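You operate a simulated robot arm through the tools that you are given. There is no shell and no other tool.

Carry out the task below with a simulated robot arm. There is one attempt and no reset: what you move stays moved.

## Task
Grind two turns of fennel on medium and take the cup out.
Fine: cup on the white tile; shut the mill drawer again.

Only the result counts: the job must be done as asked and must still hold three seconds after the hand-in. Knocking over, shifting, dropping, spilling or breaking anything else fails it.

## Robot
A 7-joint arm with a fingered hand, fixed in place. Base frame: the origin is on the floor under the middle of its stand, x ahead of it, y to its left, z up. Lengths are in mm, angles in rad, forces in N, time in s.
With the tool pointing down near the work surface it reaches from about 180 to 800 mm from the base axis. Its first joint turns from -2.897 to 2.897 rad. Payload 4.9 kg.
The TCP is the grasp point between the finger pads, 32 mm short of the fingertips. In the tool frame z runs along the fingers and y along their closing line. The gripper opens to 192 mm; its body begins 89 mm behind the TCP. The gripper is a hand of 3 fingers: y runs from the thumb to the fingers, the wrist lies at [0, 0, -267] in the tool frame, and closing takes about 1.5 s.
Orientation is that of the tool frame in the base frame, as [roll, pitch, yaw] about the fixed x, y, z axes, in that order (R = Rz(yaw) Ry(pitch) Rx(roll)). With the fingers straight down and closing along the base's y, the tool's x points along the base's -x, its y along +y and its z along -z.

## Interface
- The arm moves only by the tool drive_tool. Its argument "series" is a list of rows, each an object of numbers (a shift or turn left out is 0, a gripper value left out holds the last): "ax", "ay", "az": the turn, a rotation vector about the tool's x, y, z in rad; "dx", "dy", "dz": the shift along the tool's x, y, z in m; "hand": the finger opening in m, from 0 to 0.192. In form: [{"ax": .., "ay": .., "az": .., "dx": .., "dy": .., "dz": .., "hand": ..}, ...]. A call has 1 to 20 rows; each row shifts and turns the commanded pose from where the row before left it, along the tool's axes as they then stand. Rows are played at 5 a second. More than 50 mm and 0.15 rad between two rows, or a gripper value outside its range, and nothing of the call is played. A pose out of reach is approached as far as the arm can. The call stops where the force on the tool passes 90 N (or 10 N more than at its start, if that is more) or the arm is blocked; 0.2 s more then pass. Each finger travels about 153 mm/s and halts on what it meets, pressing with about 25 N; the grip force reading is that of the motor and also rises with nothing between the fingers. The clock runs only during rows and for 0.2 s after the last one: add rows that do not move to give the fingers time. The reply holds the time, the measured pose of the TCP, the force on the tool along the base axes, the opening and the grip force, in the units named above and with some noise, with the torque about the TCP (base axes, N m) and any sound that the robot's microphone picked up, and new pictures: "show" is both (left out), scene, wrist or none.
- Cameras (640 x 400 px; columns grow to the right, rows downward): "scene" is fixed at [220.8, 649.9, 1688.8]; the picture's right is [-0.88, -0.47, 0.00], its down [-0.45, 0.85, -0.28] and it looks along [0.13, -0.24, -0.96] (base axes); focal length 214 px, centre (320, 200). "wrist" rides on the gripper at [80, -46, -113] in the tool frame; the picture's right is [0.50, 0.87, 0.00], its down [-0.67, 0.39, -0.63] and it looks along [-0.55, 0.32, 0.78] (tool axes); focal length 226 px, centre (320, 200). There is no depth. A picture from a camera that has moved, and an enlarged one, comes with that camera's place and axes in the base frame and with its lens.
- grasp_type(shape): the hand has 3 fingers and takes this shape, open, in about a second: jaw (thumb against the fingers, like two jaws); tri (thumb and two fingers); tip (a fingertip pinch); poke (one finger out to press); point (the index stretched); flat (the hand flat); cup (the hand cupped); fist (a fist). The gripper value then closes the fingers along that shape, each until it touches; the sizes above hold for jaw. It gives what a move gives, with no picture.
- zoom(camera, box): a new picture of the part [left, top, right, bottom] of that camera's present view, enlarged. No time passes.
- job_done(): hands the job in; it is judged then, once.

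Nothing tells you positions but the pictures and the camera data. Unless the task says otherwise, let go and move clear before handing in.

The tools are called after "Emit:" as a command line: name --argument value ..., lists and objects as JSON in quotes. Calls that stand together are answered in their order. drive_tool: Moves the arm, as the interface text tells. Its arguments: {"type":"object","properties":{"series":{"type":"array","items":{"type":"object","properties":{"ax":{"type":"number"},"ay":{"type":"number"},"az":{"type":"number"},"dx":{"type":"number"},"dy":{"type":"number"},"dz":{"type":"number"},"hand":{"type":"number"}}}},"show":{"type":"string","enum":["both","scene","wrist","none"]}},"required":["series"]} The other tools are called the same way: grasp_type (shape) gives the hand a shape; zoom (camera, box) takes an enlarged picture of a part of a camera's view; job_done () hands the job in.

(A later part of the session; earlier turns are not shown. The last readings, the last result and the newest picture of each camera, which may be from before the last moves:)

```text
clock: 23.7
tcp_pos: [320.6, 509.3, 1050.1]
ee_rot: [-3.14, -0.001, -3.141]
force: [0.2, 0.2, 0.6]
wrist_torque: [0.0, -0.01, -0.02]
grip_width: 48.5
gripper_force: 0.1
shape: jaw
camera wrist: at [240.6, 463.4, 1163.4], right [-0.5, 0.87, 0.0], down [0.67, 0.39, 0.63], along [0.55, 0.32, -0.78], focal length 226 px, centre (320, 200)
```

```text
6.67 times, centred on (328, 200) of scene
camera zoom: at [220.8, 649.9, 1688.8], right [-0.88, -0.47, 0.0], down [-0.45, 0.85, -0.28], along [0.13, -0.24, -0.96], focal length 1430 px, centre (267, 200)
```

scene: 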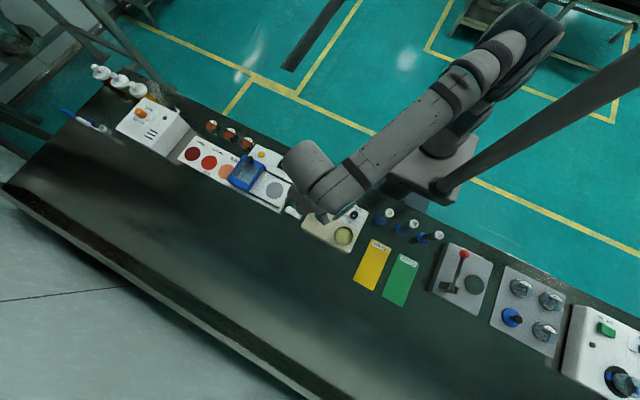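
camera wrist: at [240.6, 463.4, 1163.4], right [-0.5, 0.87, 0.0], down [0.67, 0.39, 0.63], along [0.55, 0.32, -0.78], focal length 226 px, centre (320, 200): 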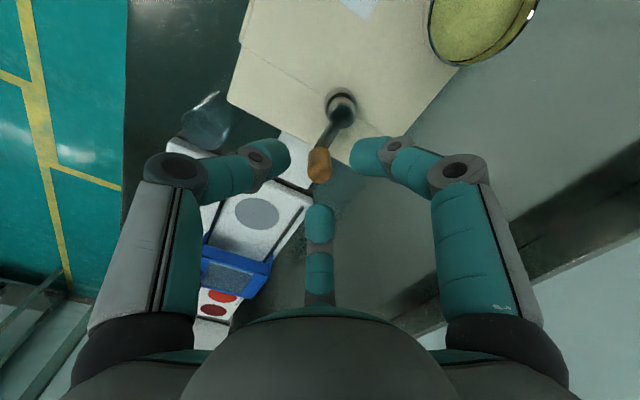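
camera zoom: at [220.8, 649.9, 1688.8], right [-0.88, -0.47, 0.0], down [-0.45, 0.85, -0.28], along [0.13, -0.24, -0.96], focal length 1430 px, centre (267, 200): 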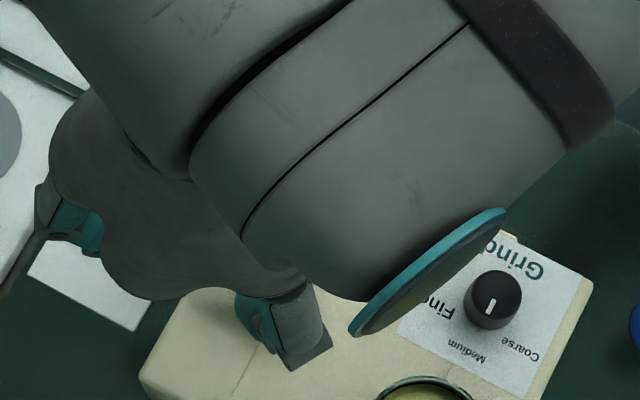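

Emit:
drive_tool --series '[{"dx": -0.0013, "dy": 0.001, "dz": 0.012}, {"dz": 0.012}, {"hand": 0.012}, {}, {}, {}]' --show "wrist"

Emit:
zoom --camera "wrist" --box '[240, 100, 400, 200]'

```text
clock: 25.1
tcp_pos: [322.5, 510.9, 1025.1]
ee_rot: [3.141, 0.001, -3.139]
force: [-0.5, -0.1, 1.2]
wrist_torque: [-0.01, 0.06, 0.0]
grip_width: 12.5
gripper_force: 0.1
shape: jaw
camera wrist: at [243.0, 464.6, 1138.4], right [-0.5, 0.87, 0.0], down [0.67, 0.39, 0.63], along [0.55, 0.32, -0.78], focal length 226 px, centre (320, 200)
```

wrist: 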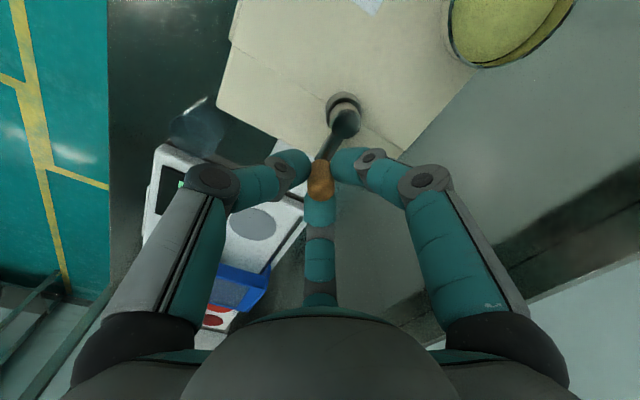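

```text
4.00 times, centred on (320, 150) of wrist
camera zoom: at [243.0, 464.6, 1138.4], right [-0.5, 0.87, 0.0], down [0.67, 0.39, 0.63], along [0.55, 0.32, -0.78], focal length 904 px, centre (320, 400)
```

zoom: 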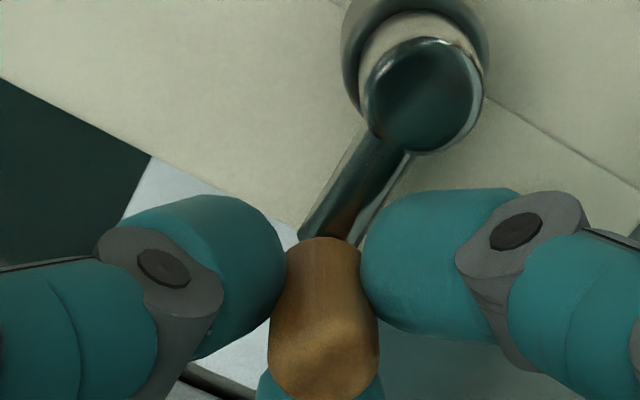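

Emit:
drive_tool --series '[{"hand": 0.006}, {}, {}]' --show "wrist"

Emit:
zoom --camera "wrist" --box '[240, 100, 400, 200]'

```text
clock: 25.9
tcp_pos: [323.3, 510.7, 1025.0]
ee_rot: [-3.14, -0.001, -3.142]
force: [-0.3, -0.5, -4.6]
wrist_torque: [-0.02, 0.04, 0.0]
grip_width: 11.1
gripper_force: 25.5
shape: jaw
camera wrist: at [243.1, 464.5, 1137.9], right [-0.5, 0.87, 0.0], down [0.67, 0.39, 0.63], along [0.55, 0.32, -0.78], focal length 226 px, centre (320, 200)
```

wrist: 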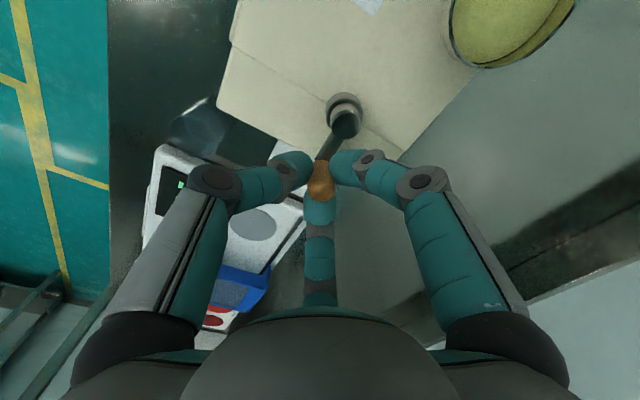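

```text
4.00 times, centred on (320, 150) of wrist
camera zoom: at [243.1, 464.5, 1137.9], right [-0.5, 0.87, 0.0], down [0.67, 0.39, 0.63], along [0.55, 0.32, -0.78], focal length 904 px, centre (320, 400)
```

zoom: 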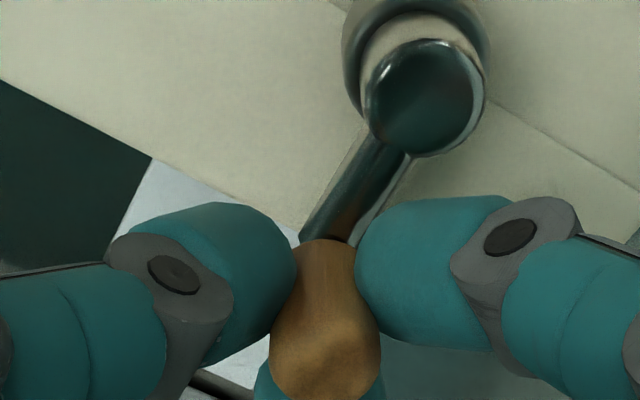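

The fingers cage the handle, making contact at about 11 mm. I'll loosen a hair so the handle can spin in the fingers, and crank clockwise a quarter turn around the hub at [285, 509.8] as a test.

Emit:
drive_tool --series '[{"hand": 0.0122}, {"dx": 0.0021, "dy": -0.01035}, {"dx": 0.00373, "dy": -0.009}, {"dx": 0.005925, "dy": -0.007725}, {}]' --show "wrist"

Emit:
zoom --camera "wrist" --box '[240, 100, 400, 200]'

```text
clock: 27.1
tcp_pos: [311.6, 483.8, 1026.8]
ee_rot: [-3.14, 0.0, -3.139]
force: [-0.7, 0.4, 2.3]
wrist_torque: [0.06, 0.03, 0.01]
grip_width: 12.7
gripper_force: 0.0
shape: jaw
camera wrist: at [231.6, 437.4, 1138.9], right [-0.5, 0.87, 0.0], down [0.67, 0.39, 0.63], along [0.55, 0.32, -0.78], focal length 226 px, centre (320, 200)
```

wrist: 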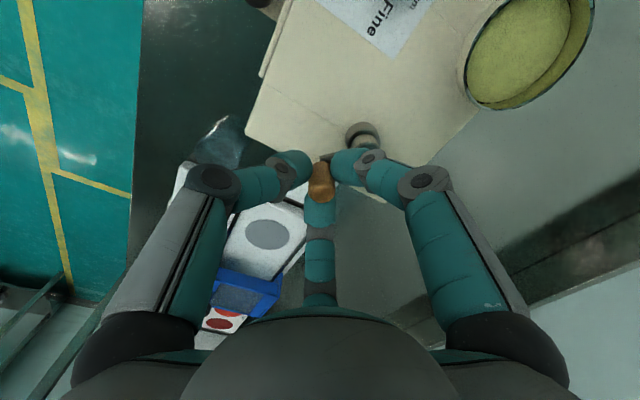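

```text
4.00 times, centred on (320, 150) of wrist
camera zoom: at [231.6, 437.4, 1138.9], right [-0.5, 0.87, 0.0], down [0.67, 0.39, 0.63], along [0.55, 0.32, -0.78], focal length 904 px, centre (320, 400)
```

zoom: 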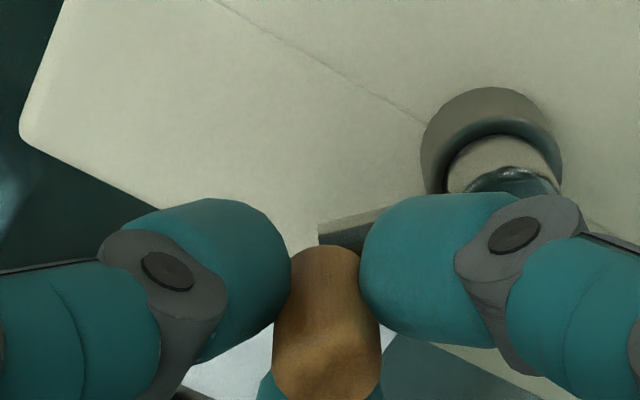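

The crank follows with almost no force. I'll go on to 180°.

Emit:
drive_tool --series '[{"dx": 0.007725, "dy": -0.005925}, {"dx": 0.009, "dy": -0.00373}, {"dx": 0.009654, "dy": -0.00127}, {"dx": 0.009654, "dy": 0.00127}, {"dx": 0.009, "dy": 0.00373}, {"dx": 0.007725, "dy": 0.005925}, {"dx": 0.005925, "dy": 0.007725}, {"dx": 0.00373, "dy": 0.009}, {"dx": 0.00127, "dy": 0.009654}, {}]'

Emit:
zoom --camera "wrist" --box '[240, 100, 400, 200]'

```text
clock: 29.3
tcp_pos: [247.8, 510.3, 1024.8]
ee_rot: [3.141, 0.0, -3.14]
force: [2.7, -0.3, 1.3]
wrist_torque: [-0.02, -0.09, 0.02]
grip_width: 12.8
gripper_force: 0.1
shape: jaw
camera wrist: at [168.0, 464.3, 1138.1], right [-0.5, 0.87, 0.0], down [0.67, 0.39, 0.63], along [0.55, 0.32, -0.78], focal length 226 px, centre (320, 200)
```

scene: 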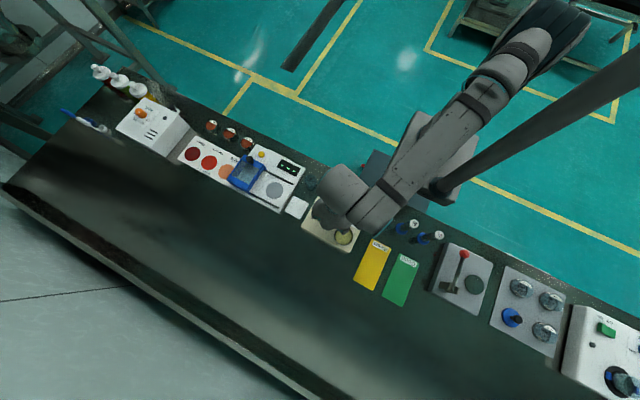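
wrist: 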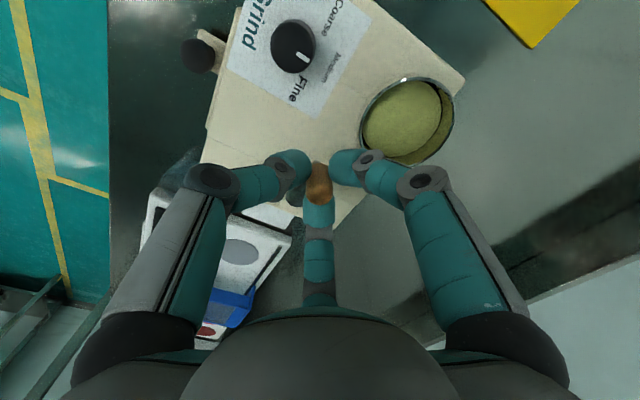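

```text
4.00 times, centred on (320, 150) of wrist
camera zoom: at [168.0, 464.3, 1138.1], right [-0.5, 0.87, 0.0], down [0.67, 0.39, 0.63], along [0.55, 0.32, -0.78], focal length 904 px, centre (320, 400)
```

zoom: 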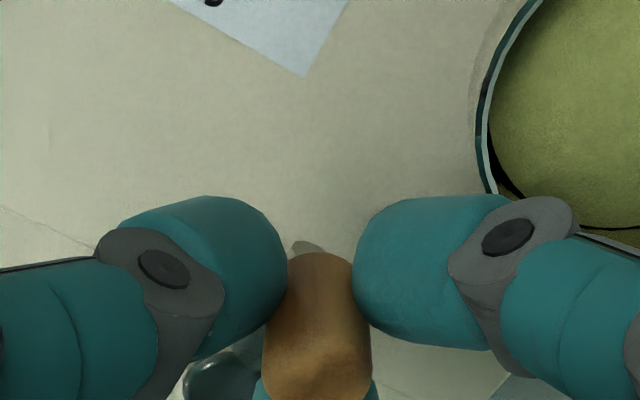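

Emit:
drive_tool --series '[{"dx": -0.00127, "dy": 0.0094}, {"dx": -0.00373, "dy": 0.009}, {"dx": -0.005925, "dy": 0.007725}, {"dx": -0.007725, "dy": 0.005925}, {"dx": -0.009, "dy": 0.00373}, {"dx": -0.009654, "dy": 0.00127}, {"dx": -0.009654, "dy": -0.00127}, {"dx": -0.009, "dy": -0.00373}, {"dx": -0.007725, "dy": -0.005925}, {"dx": -0.005925, "dy": -0.007725}, {"dx": -0.00373, "dy": -0.009}, {"dx": -0.00127, "dy": -0.009654}, {}]' --show "wrist"

Emit:
zoom --camera "wrist" --box '[240, 100, 400, 200]'

```text
clock: 32.1
tcp_pos: [320.9, 511.9, 1026.1]
ee_rot: [-3.142, 0.001, -3.139]
force: [2.4, 0.7, 0.2]
wrist_torque: [0.0, -0.07, -0.01]
grip_width: 12.2
gripper_force: 0.0
shape: jaw
camera wrist: at [242.1, 465.9, 1139.7], right [-0.5, 0.87, 0.0], down [0.67, 0.39, 0.63], along [0.55, 0.32, -0.77], focal length 226 px, centre (320, 200)
```

wrist: 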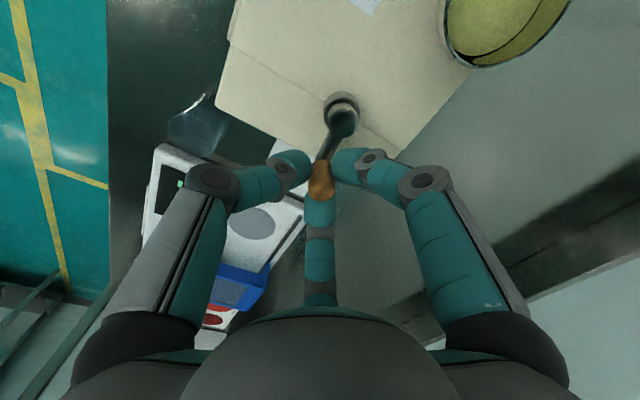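

```text
4.00 times, centred on (320, 150) of wrist
camera zoom: at [242.1, 465.9, 1139.7], right [-0.5, 0.87, 0.0], down [0.67, 0.39, 0.63], along [0.55, 0.32, -0.77], focal length 904 px, centre (320, 400)
```

zoom: 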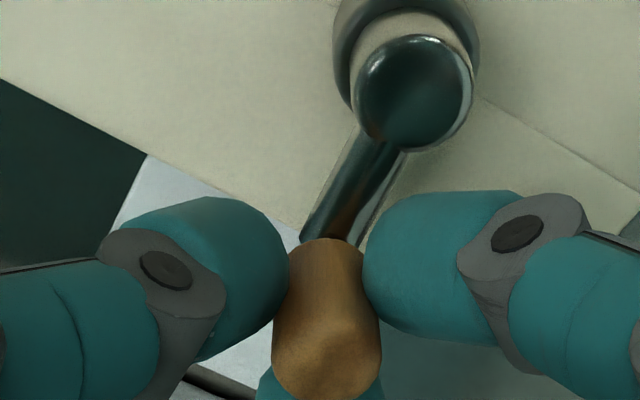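

One full turn is done. Now the second turn, first half.

Emit:
drive_tool --series '[{"dx": 0.0008, "dy": -0.0114}, {"dx": 0.00373, "dy": -0.009}, {"dx": 0.005925, "dy": -0.007725}, {"dx": 0.007725, "dy": -0.005925}, {"dx": 0.009, "dy": -0.00373}, {"dx": 0.009654, "dy": -0.00127}, {"dx": 0.009654, "dy": 0.00127}, {"dx": 0.009, "dy": 0.00373}, {"dx": 0.007725, "dy": 0.005925}, {"dx": 0.005925, "dy": 0.007725}, {"dx": 0.00373, "dy": 0.009}, {"dx": 0.00127, "dy": 0.009654}, {}]' --show "wrist"

Emit:
zoom --camera "wrist" --box '[256, 10, 352, 70]'

```text
clock: 34.9
tcp_pos: [248.9, 510.4, 1025.6]
ee_rot: [3.141, 0.001, -3.14]
force: [2.4, -0.1, 2.4]
wrist_torque: [-0.03, -0.07, -0.02]
grip_width: 12.8
gripper_force: 0.0
shape: jaw
camera wrist: at [168.4, 463.4, 1139.1], right [-0.5, 0.87, 0.0], down [0.67, 0.39, 0.63], along [0.55, 0.32, -0.78], focal length 226 px, centre (320, 200)
```

wrist: 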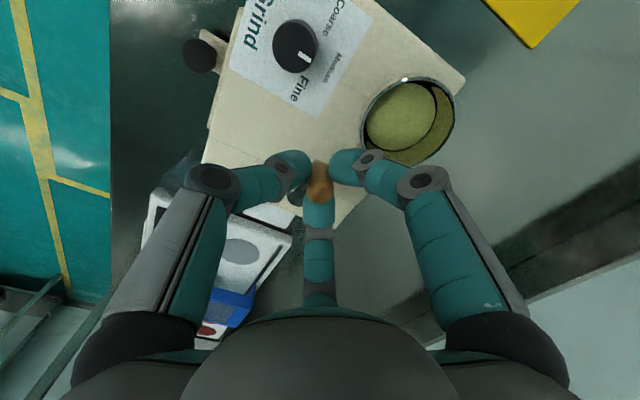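

```text
6.67 times, centred on (304, 40) of wrist
camera zoom: at [168.4, 463.4, 1139.1], right [-0.5, 0.87, 0.0], down [0.67, 0.39, 0.63], along [0.55, 0.32, -0.78], focal length 1507 px, centre (427, 1267)
```

zoom: 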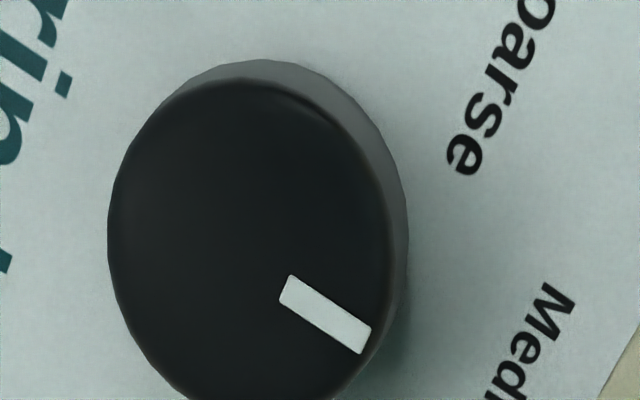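

The selector reads 90° (Medium). Now the last half turn.

Emit:
drive_tool --series '[{"dx": -0.0009, "dy": 0.0101}, {"dx": -0.00373, "dy": 0.009}, {"dx": -0.005925, "dy": 0.007725}, {"dx": -0.007725, "dy": 0.005925}, {"dx": -0.009, "dy": 0.00373}, {"dx": -0.009654, "dy": 0.00127}, {"dx": -0.009654, "dy": -0.00127}, {"dx": -0.009, "dy": -0.00373}, {"dx": -0.007725, "dy": -0.005925}, {"dx": -0.005925, "dy": -0.007725}, {"dx": -0.00373, "dy": -0.009}, {"dx": -0.00127, "dy": -0.009654}, {}]' --show "wrist"

Emit:
zoom --camera "wrist" --box '[240, 80, 400, 180]'

```text
clock: 37.7
tcp_pos: [323.1, 510.5, 1025.4]
ee_rot: [3.14, 0.001, -3.141]
force: [-2.3, -0.5, 3.0]
wrist_torque: [0.0, 0.08, 0.02]
grip_width: 12.8
gripper_force: 0.1
shape: jaw
camera wrist: at [242.7, 463.3, 1138.4], right [-0.5, 0.87, 0.0], down [0.67, 0.39, 0.63], along [0.55, 0.32, -0.78], focal length 226 px, centre (320, 200)
```

wrist: 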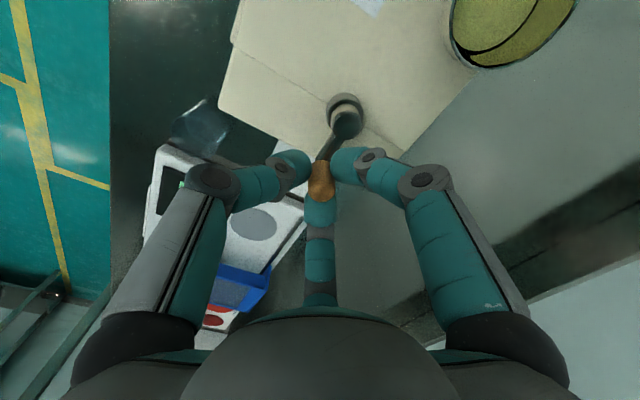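

```text
4.00 times, centred on (320, 130) of wrist
camera zoom: at [242.7, 463.3, 1138.4], right [-0.5, 0.87, 0.0], down [0.67, 0.39, 0.63], along [0.55, 0.32, -0.78], focal length 904 px, centre (320, 480)
```

zoom: 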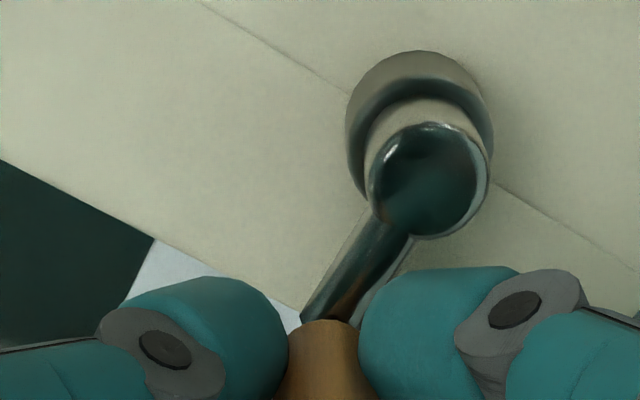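

Two full turns are done and the hopper level has dropped. I'll release the handle, lift clear, then go in front of the mill with the hand tilted back so the fingers can take the drawer knob without touching the mill face.

Emit:
drive_tool --series '[{"hand": 0.05}, {}, {"dz": -0.04}, {"dz": -0.04}, {"dx": 0.0207, "dy": -0.0423}, {"dx": 0.0207, "dy": -0.0423}, {"dx": 0.0207, "dy": -0.0423}, {"dx": 0.0207, "dy": -0.0423}, {"ax": -0.1267}, {"ax": -0.1267}, {"ax": -0.1267}, {}]'

Emit:
zoom --camera "wrist" --box '[260, 60, 356, 120]'

Emit:
zoom --camera "scene" --box '[290, 170, 386, 260]'

```text
clock: 40.3
tcp_pos: [240.0, 341.1, 1106.0]
ee_rot: [2.761, 0.0, -3.141]
force: [0.0, -0.1, -0.1]
wrist_torque: [0.0, 0.03, -0.01]
grip_width: 49.6
gripper_force: 0.0
shape: jaw
camera wrist: at [160.7, 256.6, 1194.5], right [-0.5, 0.8, 0.32], down [0.67, 0.13, 0.73], along [0.55, 0.58, -0.6], focal length 226 px, centre (320, 200)
```

scene: 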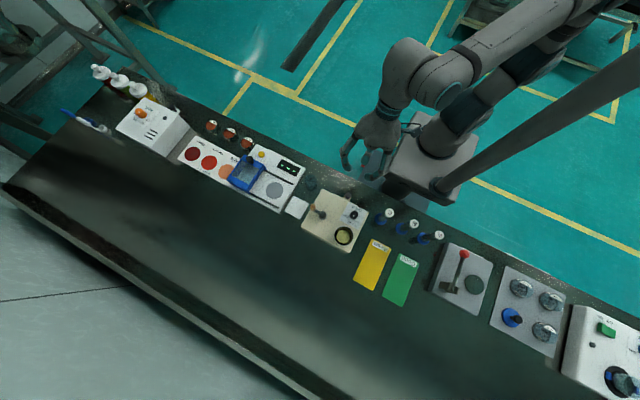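
wrist: 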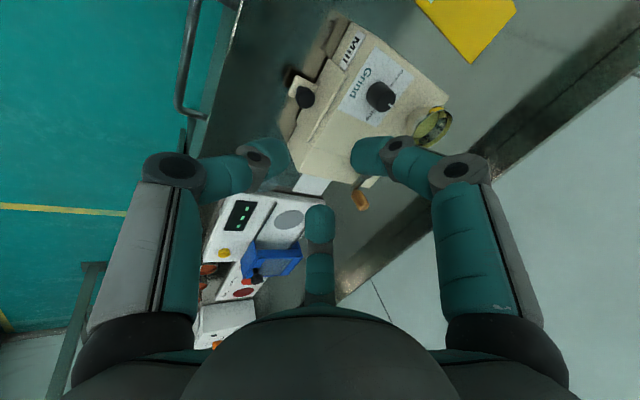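

```text
6.67 times, centred on (308, 90) of wrist
camera zoom: at [160.7, 256.6, 1194.5], right [-0.5, 0.8, 0.32], down [0.67, 0.13, 0.73], along [0.55, 0.58, -0.6], focal length 1507 px, centre (400, 933)
```

zoom: 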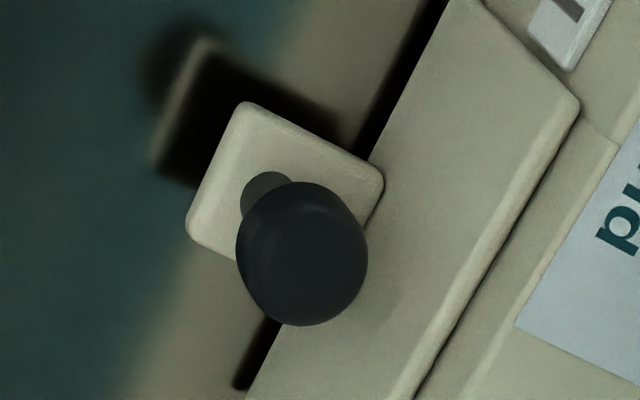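

```text
4.44 times, centred on (338, 215) of scene
camera zoom: at [220.8, 649.9, 1688.8], right [-0.88, -0.47, 0.0], down [-0.45, 0.85, -0.28], along [0.13, -0.24, -0.96], focal length 953 px, centre (240, 133)
```

zoom: 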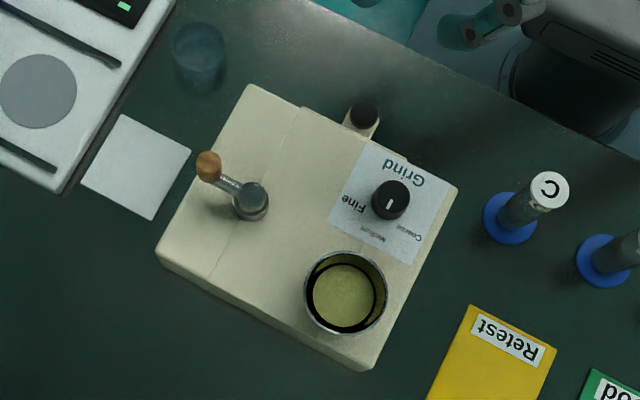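

Two turns are ground: the hopper is lower and the selector is on Medium. The drawer knob is a 24 mm ball on a stem at about [239.5, 391, 917], roughly 11 mm in front of the drawer face. I'll come in with the hand tilted and a narrow opening.

Emit:
drive_tool --series '[{"hand": 0.04, "dx": 0.0004, "dy": -0.00433, "dz": 0.04197}, {"dx": 0.0004, "dy": -0.00433, "dz": 0.04197}, {"dx": 0.0004, "dy": -0.00433, "dz": 0.04197}, {}]'

Emit:
zoom --camera "wrist" --box '[220, 80, 412, 200]'

Emit:
zoom --camera "scene" --box '[310, 160, 406, 220]'

```text
clock: 41.3
tcp_pos: [237.7, 374.9, 984.5]
ee_rot: [2.762, 0.001, -3.14]
force: [-0.7, -1.2, 0.1]
wrist_torque: [0.01, 0.01, 0.01]
grip_width: 40.0
gripper_force: 0.0
shape: jaw
camera wrist: at [158.6, 289.9, 1073.0], right [-0.5, 0.8, 0.32], down [0.67, 0.13, 0.73], along [0.55, 0.58, -0.6], focal length 226 px, centre (320, 200)
```

scene: 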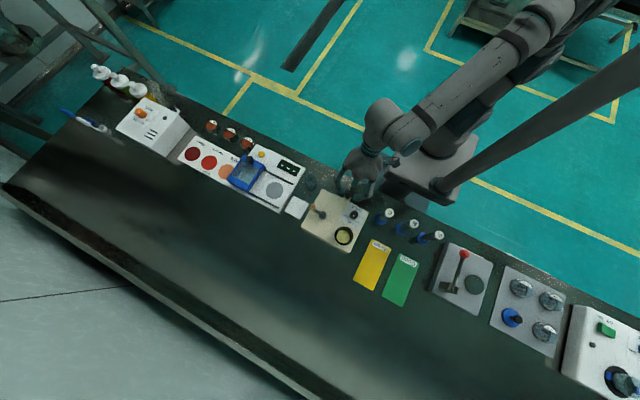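
wrist: 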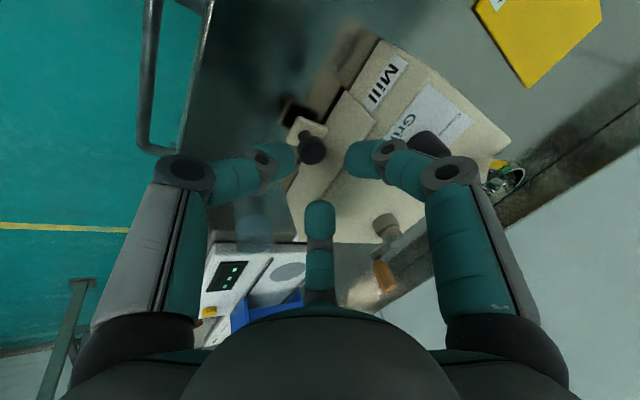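

```text
3.33 times, centred on (316, 140) of wrist
camera zoom: at [158.6, 289.9, 1073.0], right [-0.5, 0.8, 0.32], down [0.67, 0.13, 0.73], along [0.55, 0.58, -0.6], focal length 754 px, centre (333, 400)
```

zoom: 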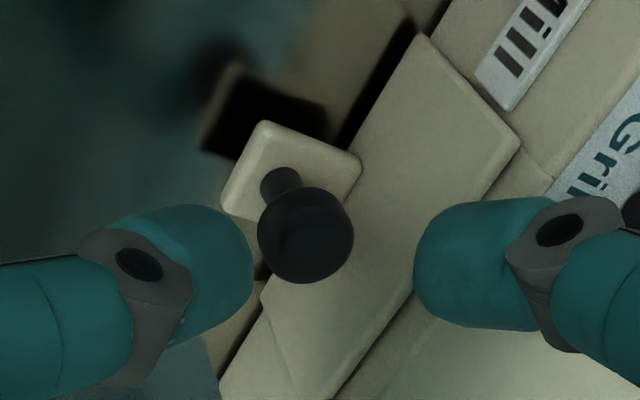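

```text
6.67 times, centred on (358, 190) of scene
camera zoom: at [220.8, 649.9, 1688.8], right [-0.88, -0.47, 0.0], down [-0.45, 0.85, -0.28], along [0.13, -0.24, -0.96], focal length 1430 px, centre (67, 267)
```

zoom: 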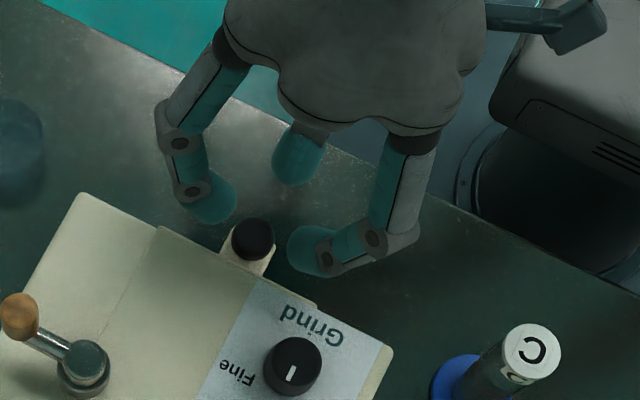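

Emit:
drive_tool --series '[{"dx": -0.0011, "dy": -0.00517, "dz": 0.01417}, {"dy": -0.00517, "dz": 0.01417}, {"dy": -0.00517, "dz": 0.01417}, {}]'

Emit:
zoom --camera "wrist" --box '[220, 80, 412, 200]'

Emit:
zoom --camera "scene" --box '[310, 160, 406, 220]'

```text
clock: 42.3
tcp_pos: [239.3, 376.4, 940.2]
ee_rot: [2.761, 0.001, -3.14]
force: [-0.2, 1.1, 0.1]
wrist_torque: [-0.03, 0.04, 0.01]
grip_width: 40.1
gripper_force: 0.0
shape: jaw
camera wrist: at [159.9, 291.7, 1027.4], right [-0.5, 0.8, 0.32], down [0.67, 0.13, 0.73], along [0.55, 0.58, -0.6], focal length 226 px, centre (320, 200)
```

scene: 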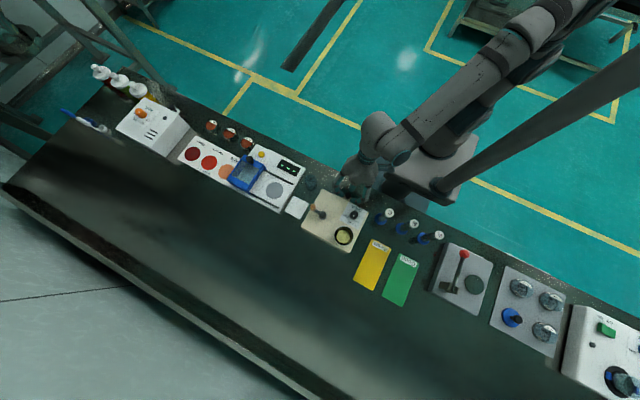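
wrist: 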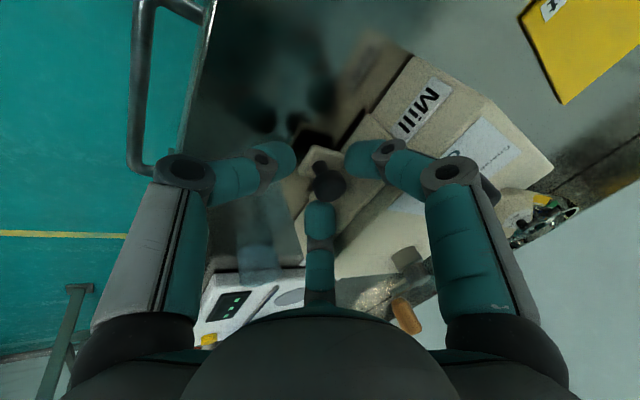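

```text
3.33 times, centred on (316, 140) of wrist
camera zoom: at [159.9, 291.7, 1027.4], right [-0.5, 0.8, 0.32], down [0.67, 0.13, 0.73], along [0.55, 0.58, -0.6], focal length 754 px, centre (333, 400)
```

zoom: 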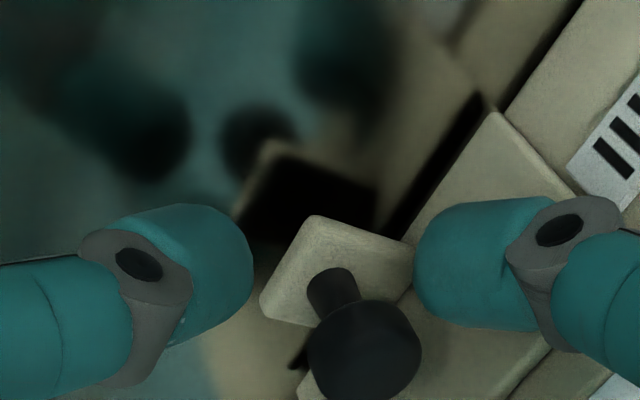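

```text
6.67 times, centred on (358, 190) of scene
camera zoom: at [220.8, 649.9, 1688.8], right [-0.88, -0.47, 0.0], down [-0.45, 0.85, -0.28], along [0.13, -0.24, -0.96], focal length 1430 px, centre (67, 267)
```

zoom: 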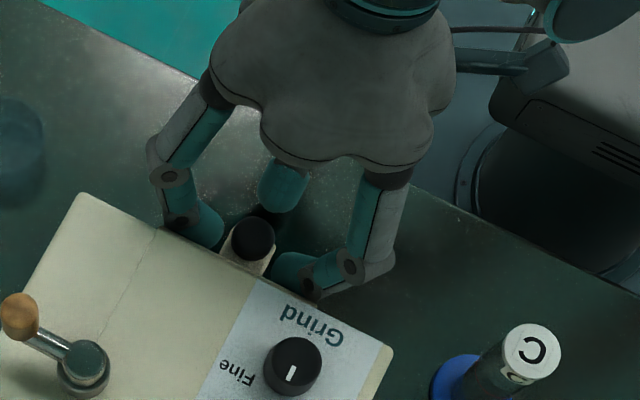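

The knob sits between the fingers but a little behind the ring centre. I'll narrow the opening, move 4 mm toward the mill so the fingers land slightly behind the ball, and close.

Emit:
drive_tool --series '[{"hand": 0.034}, {"dy": 0.0037, "dz": 0.0015}, {}, {"hand": 0.01}, {}, {}, {}]' --show "wrist"

Emit:
zoom --camera "wrist" --box '[220, 80, 412, 200]'

Emit:
zoom --camera "scene" --box '[310, 160, 406, 220]'

```text
clock: 43.9
tcp_pos: [240.4, 381.4, 939.2]
ee_rot: [2.759, -0.002, -3.139]
force: [0.7, 0.6, 7.5]
wrist_torque: [0.14, -0.02, -0.02]
grip_width: 11.5
gripper_force: 0.1
shape: jaw
camera wrist: at [160.0, 296.0, 1027.6], right [-0.5, 0.8, 0.32], down [0.67, 0.13, 0.73], along [0.55, 0.58, -0.6], focal length 226 px, centre (320, 200)
```

wrist: 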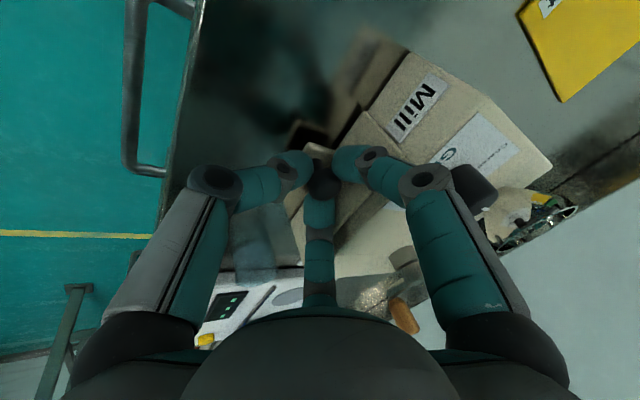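

```text
3.33 times, centred on (316, 140) of wrist
camera zoom: at [160.0, 296.0, 1027.6], right [-0.5, 0.8, 0.32], down [0.67, 0.13, 0.73], along [0.55, 0.58, -0.6], focal length 754 px, centre (333, 400)
```

zoom: 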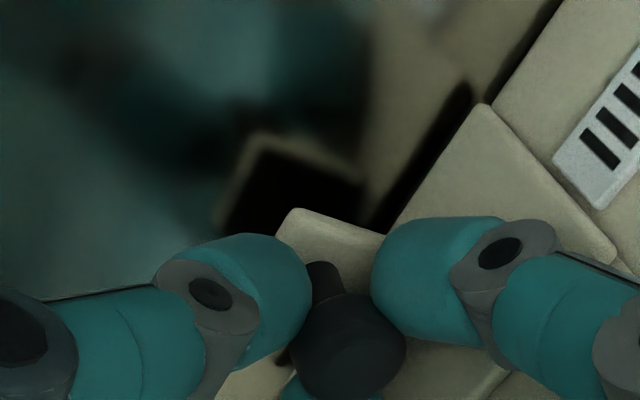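

```text
6.67 times, centred on (358, 190) of scene
camera zoom: at [220.8, 649.9, 1688.8], right [-0.88, -0.47, 0.0], down [-0.45, 0.85, -0.28], along [0.13, -0.24, -0.96], focal length 1430 px, centre (67, 267)
```

zoom: 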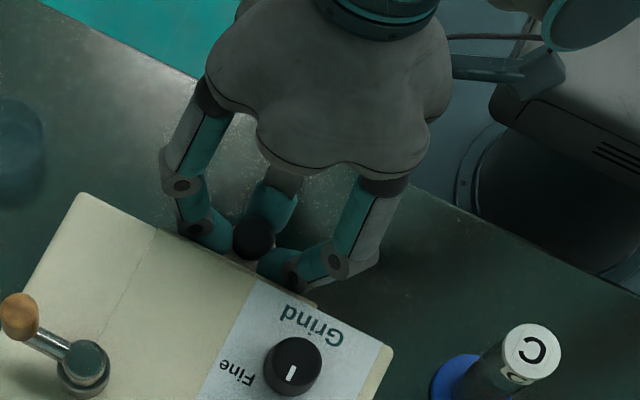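

The fingers are closed around the ball. I'll pull straight back (−y) a short way and check that the drawer follows.

Emit:
drive_tool --series '[{"dy": -0.00928, "dz": -0.00373}, {"dy": -0.00928, "dz": -0.00373}, {}]' --show "wrist"

Emit:
zoom --camera "wrist" --box '[220, 80, 412, 200]'

Emit:
zoom --camera "scene" --box '[310, 160, 406, 220]'

```text
clock: 44.7
tcp_pos: [239.0, 359.9, 938.2]
ee_rot: [2.762, -0.003, -3.141]
force: [0.5, -0.3, 0.4]
wrist_torque: [0.01, -0.02, -0.01]
grip_width: 10.9
gripper_force: 0.1
shape: jaw
camera wrist: at [159.5, 275.6, 1026.0], right [-0.5, 0.8, 0.32], down [0.67, 0.13, 0.73], along [0.55, 0.58, -0.6], focal length 226 px, centre (320, 200)
```

wrist: 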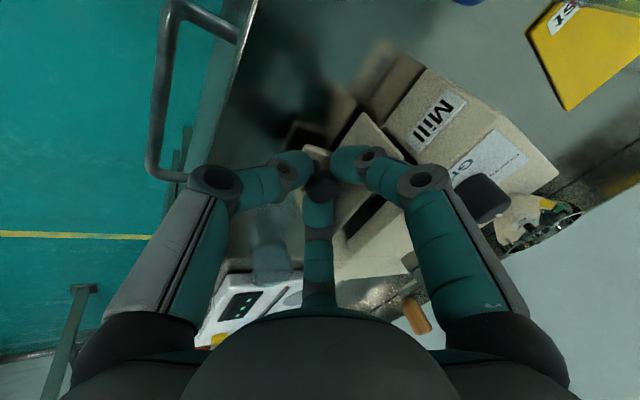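

```text
3.33 times, centred on (316, 140) of wrist
camera zoom: at [159.5, 275.6, 1026.0], right [-0.5, 0.8, 0.32], down [0.67, 0.13, 0.73], along [0.55, 0.58, -0.6], focal length 754 px, centre (333, 400)
```

zoom: 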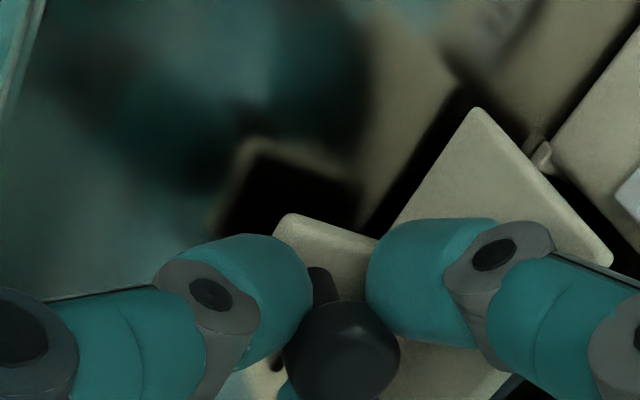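

```text
6.67 times, centred on (358, 190) of scene
camera zoom: at [220.8, 649.9, 1688.8], right [-0.88, -0.47, 0.0], down [-0.45, 0.85, -0.28], along [0.13, -0.24, -0.96], focal length 1430 px, centre (67, 267)
```

zoom: 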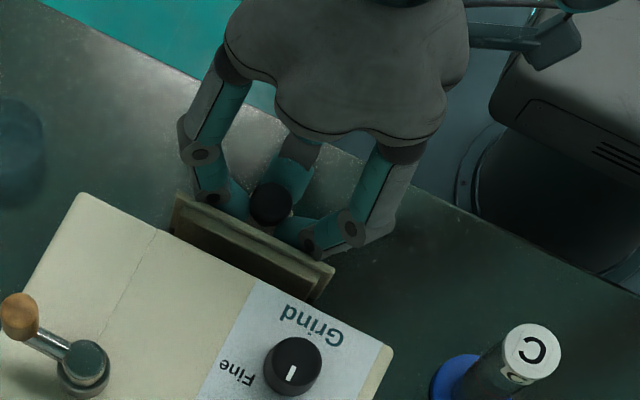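

The drawer is sliding out with no resistance. I'll pull further.

Emit:
drive_tool --series '[{"dy": -0.00928, "dz": -0.00373}, {"dy": -0.00928, "dz": -0.00373}, {"dy": -0.00928, "dz": -0.00373}, {"dy": -0.00928, "dz": -0.00373}, {}]'

Emit:
zoom --camera "scene" --box '[310, 160, 406, 220]'

Emit:
zoom --camera "wrist" --box '[240, 80, 480, 240]'

```text
clock: 45.9
tcp_pos: [240.3, 319.4, 939.8]
ee_rot: [2.763, -0.001, -3.141]
force: [-3.8, -0.9, -4.2]
wrist_torque: [-0.03, 0.04, 0.05]
grip_width: 10.3
gripper_force: 0.0
shape: jaw
camera wrist: at [161.3, 235.5, 1027.5], right [-0.5, 0.8, 0.32], down [0.67, 0.13, 0.73], along [0.55, 0.58, -0.6], focal length 226 px, centre (320, 200)
```

scene: 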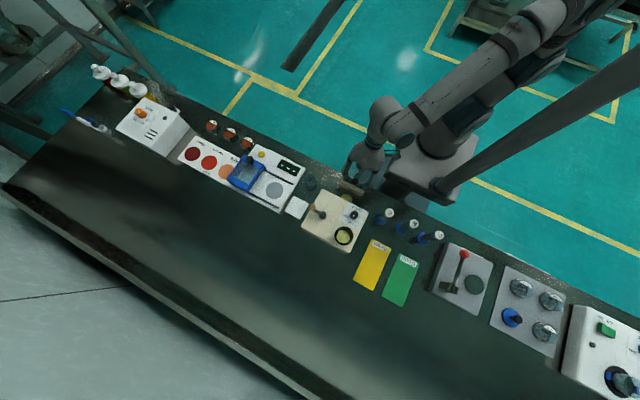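
wrist: 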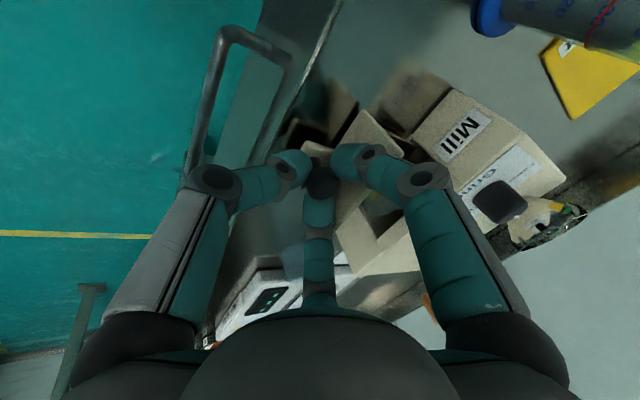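

```text
6.67 times, centred on (358, 190) of scene
camera zoom: at [220.8, 649.9, 1688.8], right [-0.88, -0.47, 0.0], down [-0.45, 0.85, -0.28], along [0.13, -0.24, -0.96], focal length 1430 px, centre (67, 267)
```

zoom: 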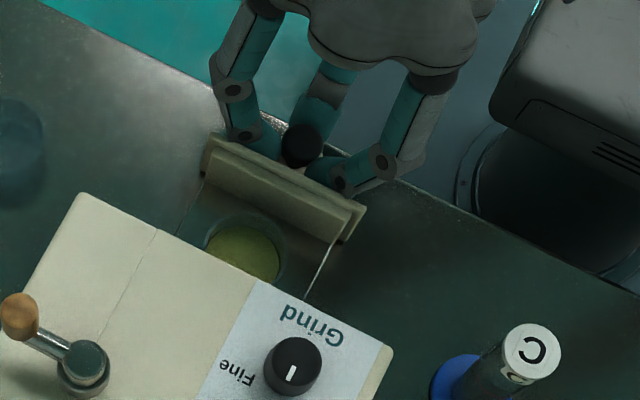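

```text
2.50 times, centred on (360, 160) of wrist
camera zoom: at [161.3, 235.5, 1027.5], right [-0.5, 0.8, 0.32], down [0.67, 0.13, 0.73], along [0.55, 0.58, -0.6], focal length 565 px, centre (220, 300)
```

zoom: 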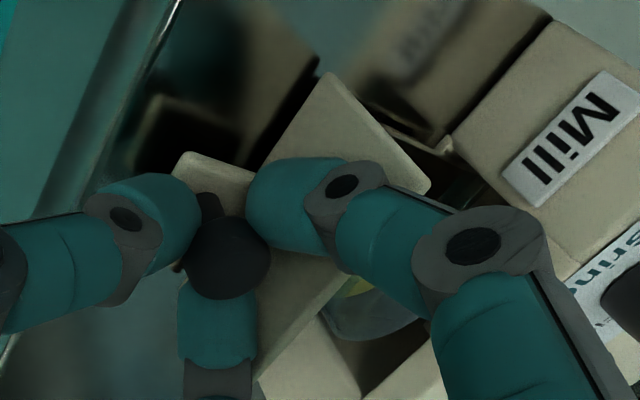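

The cup of green powder is appearing in the drawer. I'll pull a bit further so it clears the mill completely.

Emit:
drive_tool --series '[{"dy": -0.00928, "dz": -0.00373}, {"dy": -0.00928, "dz": -0.00373}, {}]'

Emit:
zoom --camera "scene" --box '[310, 160, 406, 220]'

```text
clock: 46.7
tcp_pos: [241.9, 300.6, 940.4]
ee_rot: [2.761, 0.0, -3.14]
force: [0.4, -0.1, 0.0]
wrist_torque: [0.02, -0.03, -0.01]
grip_width: 10.3
gripper_force: 0.0
shape: jaw
camera wrist: at [160.8, 215.2, 1028.1], right [-0.5, 0.8, 0.32], down [0.67, 0.13, 0.73], along [0.55, 0.58, -0.6], focal length 226 px, centre (320, 200)
```

scene: 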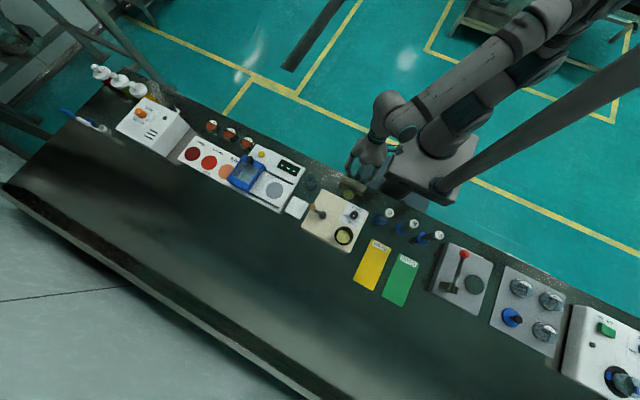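
wrist: 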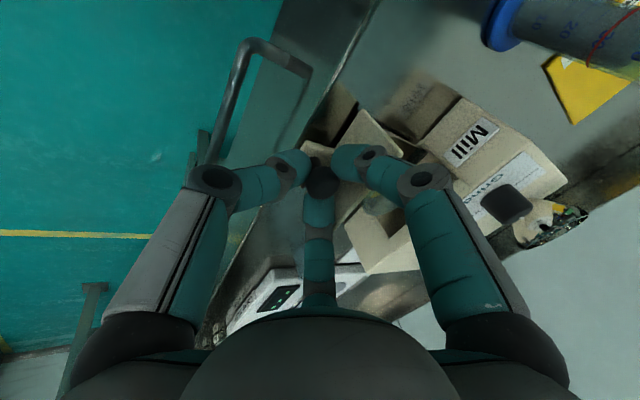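

```text
6.67 times, centred on (358, 190) of scene
camera zoom: at [220.8, 649.9, 1688.8], right [-0.88, -0.47, 0.0], down [-0.45, 0.85, -0.28], along [0.13, -0.24, -0.96], focal length 1430 px, centre (67, 267)
```

zoom: 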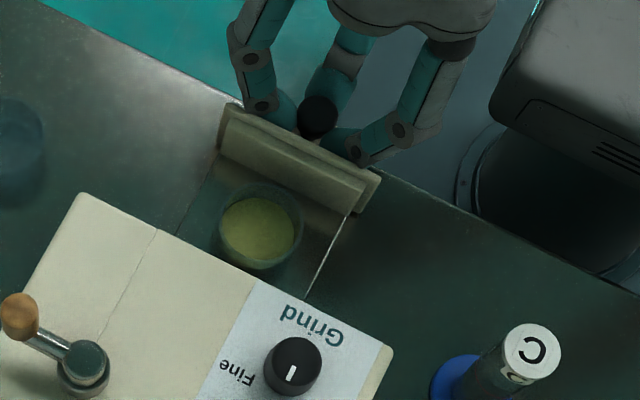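

The drawer is out about 80 mm and the whole cup is visible, but there is little room for fingers. I'll ease it a little further while watching the force for the end stop.

Emit:
drive_tool --series '[{"dy": -0.0065, "dz": -0.0026}, {"dy": -0.0065, "dz": -0.0026}, {}]' --show "wrist"

Emit:
zoom --camera "scene" --box '[310, 160, 406, 220]'

```text
clock: 47.5
tcp_pos: [240.9, 285.8, 940.2]
ee_rot: [2.761, 0.001, -3.141]
force: [0.4, 5.1, -0.9]
wrist_torque: [0.14, 0.01, 0.02]
grip_width: 10.3
gripper_force: 0.1
shape: jaw
camera wrist: at [161.0, 200.8, 1028.0], right [-0.5, 0.8, 0.32], down [0.67, 0.13, 0.73], along [0.55, 0.58, -0.6], focal length 226 px, centre (320, 200)
```

wrist: 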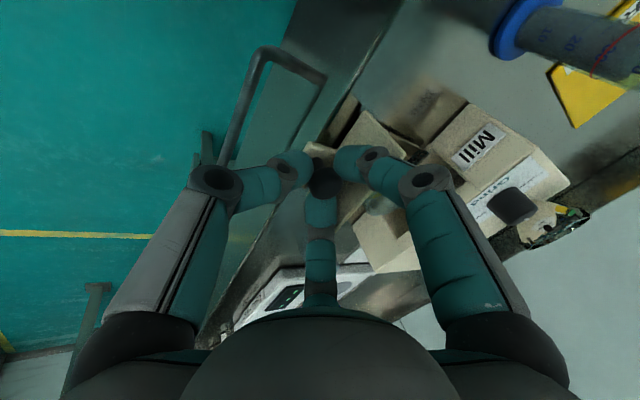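

```text
6.67 times, centred on (358, 190) of scene
camera zoom: at [220.8, 649.9, 1688.8], right [-0.88, -0.47, 0.0], down [-0.45, 0.85, -0.28], along [0.13, -0.24, -0.96], focal length 1430 px, centre (67, 267)
```

zoom: 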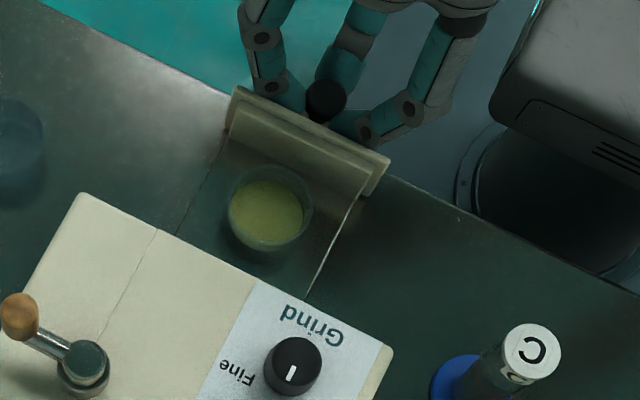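

There's now a few newtons of resistance, so this looks like the stop. I'll release the knob and lift straight up to look into the drawer.

Emit:
drive_tool --series '[{"hand": 0.036}, {}, {"dy": 0.0149, "dz": -0.0371}, {"dy": 0.0149, "dz": -0.0371}, {"dy": 0.0149, "dz": -0.0371}, {}]'

Emit:
zoom --camera "scene" --box '[310, 160, 406, 220]'

Emit:
zoom --camera "wrist" --box '[260, 40, 500, 190]'

```text
clock: 48.9
tcp_pos: [238.0, 290.0, 1062.1]
ee_rot: [2.762, 0.0, -3.14]
force: [-0.4, -0.1, -1.0]
wrist_torque: [0.02, -0.01, -0.01]
grip_width: 35.9
gripper_force: 0.2
shape: jaw
camera wrist: at [158.9, 204.7, 1149.7], right [-0.5, 0.8, 0.32], down [0.67, 0.13, 0.73], along [0.55, 0.58, -0.6], focal length 226 px, centre (320, 200)
```

scene: 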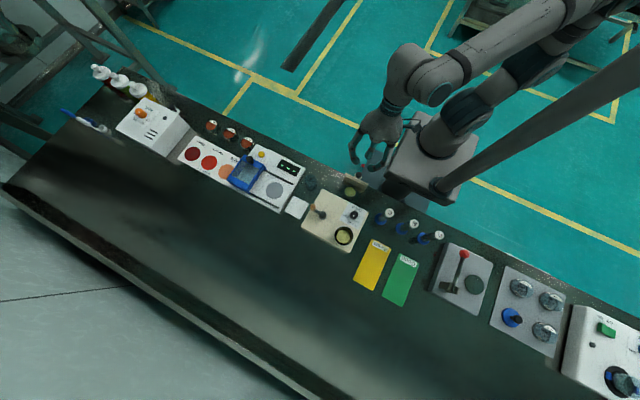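
wrist: 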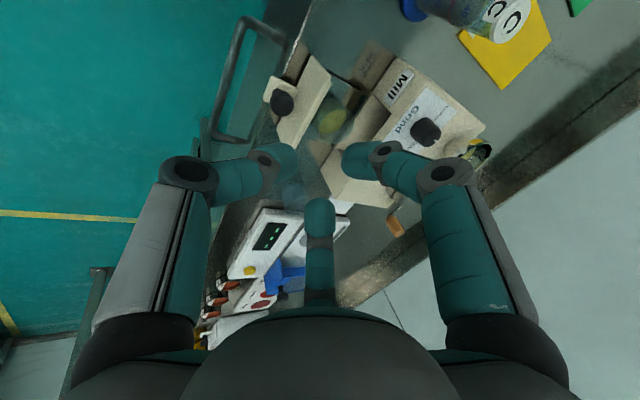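

```text
6.67 times, centred on (358, 190) of scene
camera zoom: at [220.8, 649.9, 1688.8], right [-0.88, -0.47, 0.0], down [-0.45, 0.85, -0.28], along [0.13, -0.24, -0.96], focal length 1430 px, centre (67, 267)
```

zoom: 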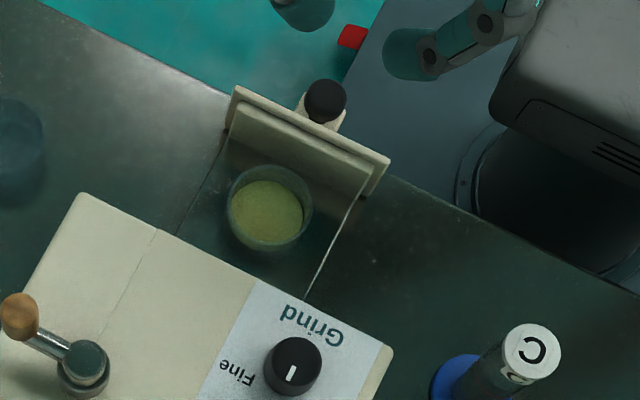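

```text
2.67 times, centred on (380, 115) of wrist
camera zoom: at [158.9, 204.7, 1149.7], right [-0.5, 0.8, 0.32], down [0.67, 0.13, 0.73], along [0.55, 0.58, -0.6], focal length 603 px, centre (160, 427)
```

zoom: 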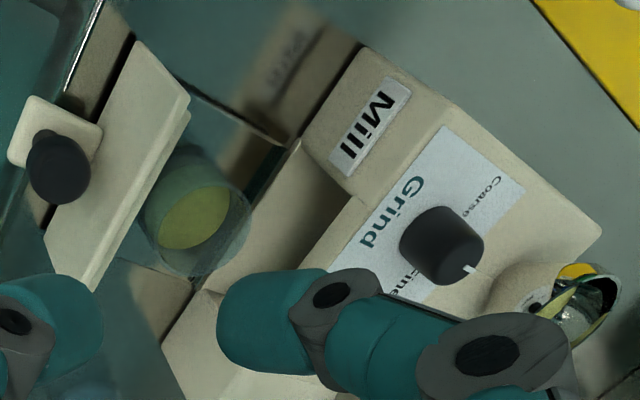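

The cup is a clear glass about 49 mm across, centred near [241, 370.5] with its rim near z≈921. It sits between the drawer front (y≈325) and the mill (y=421). I plan to pinch it from the ±x sides with two fingers and the hand tilted about 50°, so the third finger stays above. I'll set that orientation up in free air.

Emit:
drive_tool --series '[{"dy": 0.0149, "dz": -0.0371, "hand": 0.072}, {"dy": 0.02, "dz": -0.01}, {"az": -0.1496}, {"az": -0.1496}, {"az": -0.1496}, {"az": -0.1496}, {"az": -0.1496}, {"az": -0.1496}, {"az": -0.1496}, {}]'

Emit:
zoom --camera "wrist" --box '[240, 80, 400, 180]'

```text
clock: 51.1
tcp_pos: [241.4, 301.7, 1115.0]
ee_rot: [2.944, 0.328, -2.124]
force: [0.1, -0.3, -0.6]
wrist_torque: [0.0, 0.02, 0.02]
grip_width: 71.5
gripper_force: 0.2
shape: jaw
camera wrist: at [241.0, 173.3, 1186.6], right [-1.0, 0.0, 0.0], down [0.0, 0.49, 0.87], along [0.0, 0.87, -0.49], focal length 226 px, centre (320, 200)
```

scene: 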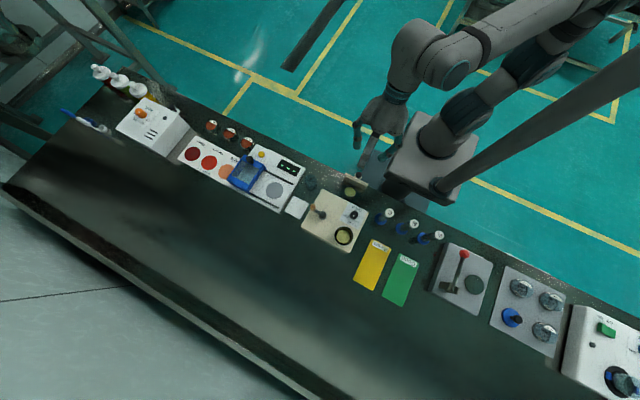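
wrist: 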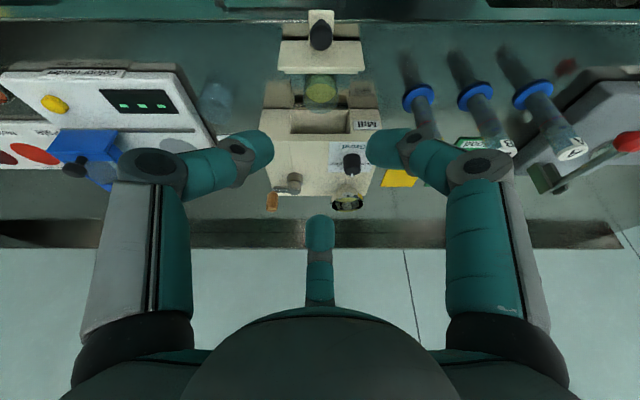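

```text
4.00 times, centred on (320, 130) of wrist
camera zoom: at [241.0, 173.3, 1186.6], right [-1.0, 0.0, 0.0], down [0.0, 0.49, 0.87], along [0.0, 0.87, -0.49], focal length 904 px, centre (320, 480)
```

zoom: 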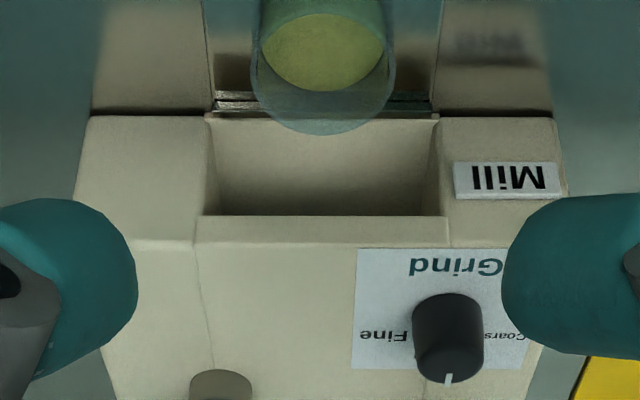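

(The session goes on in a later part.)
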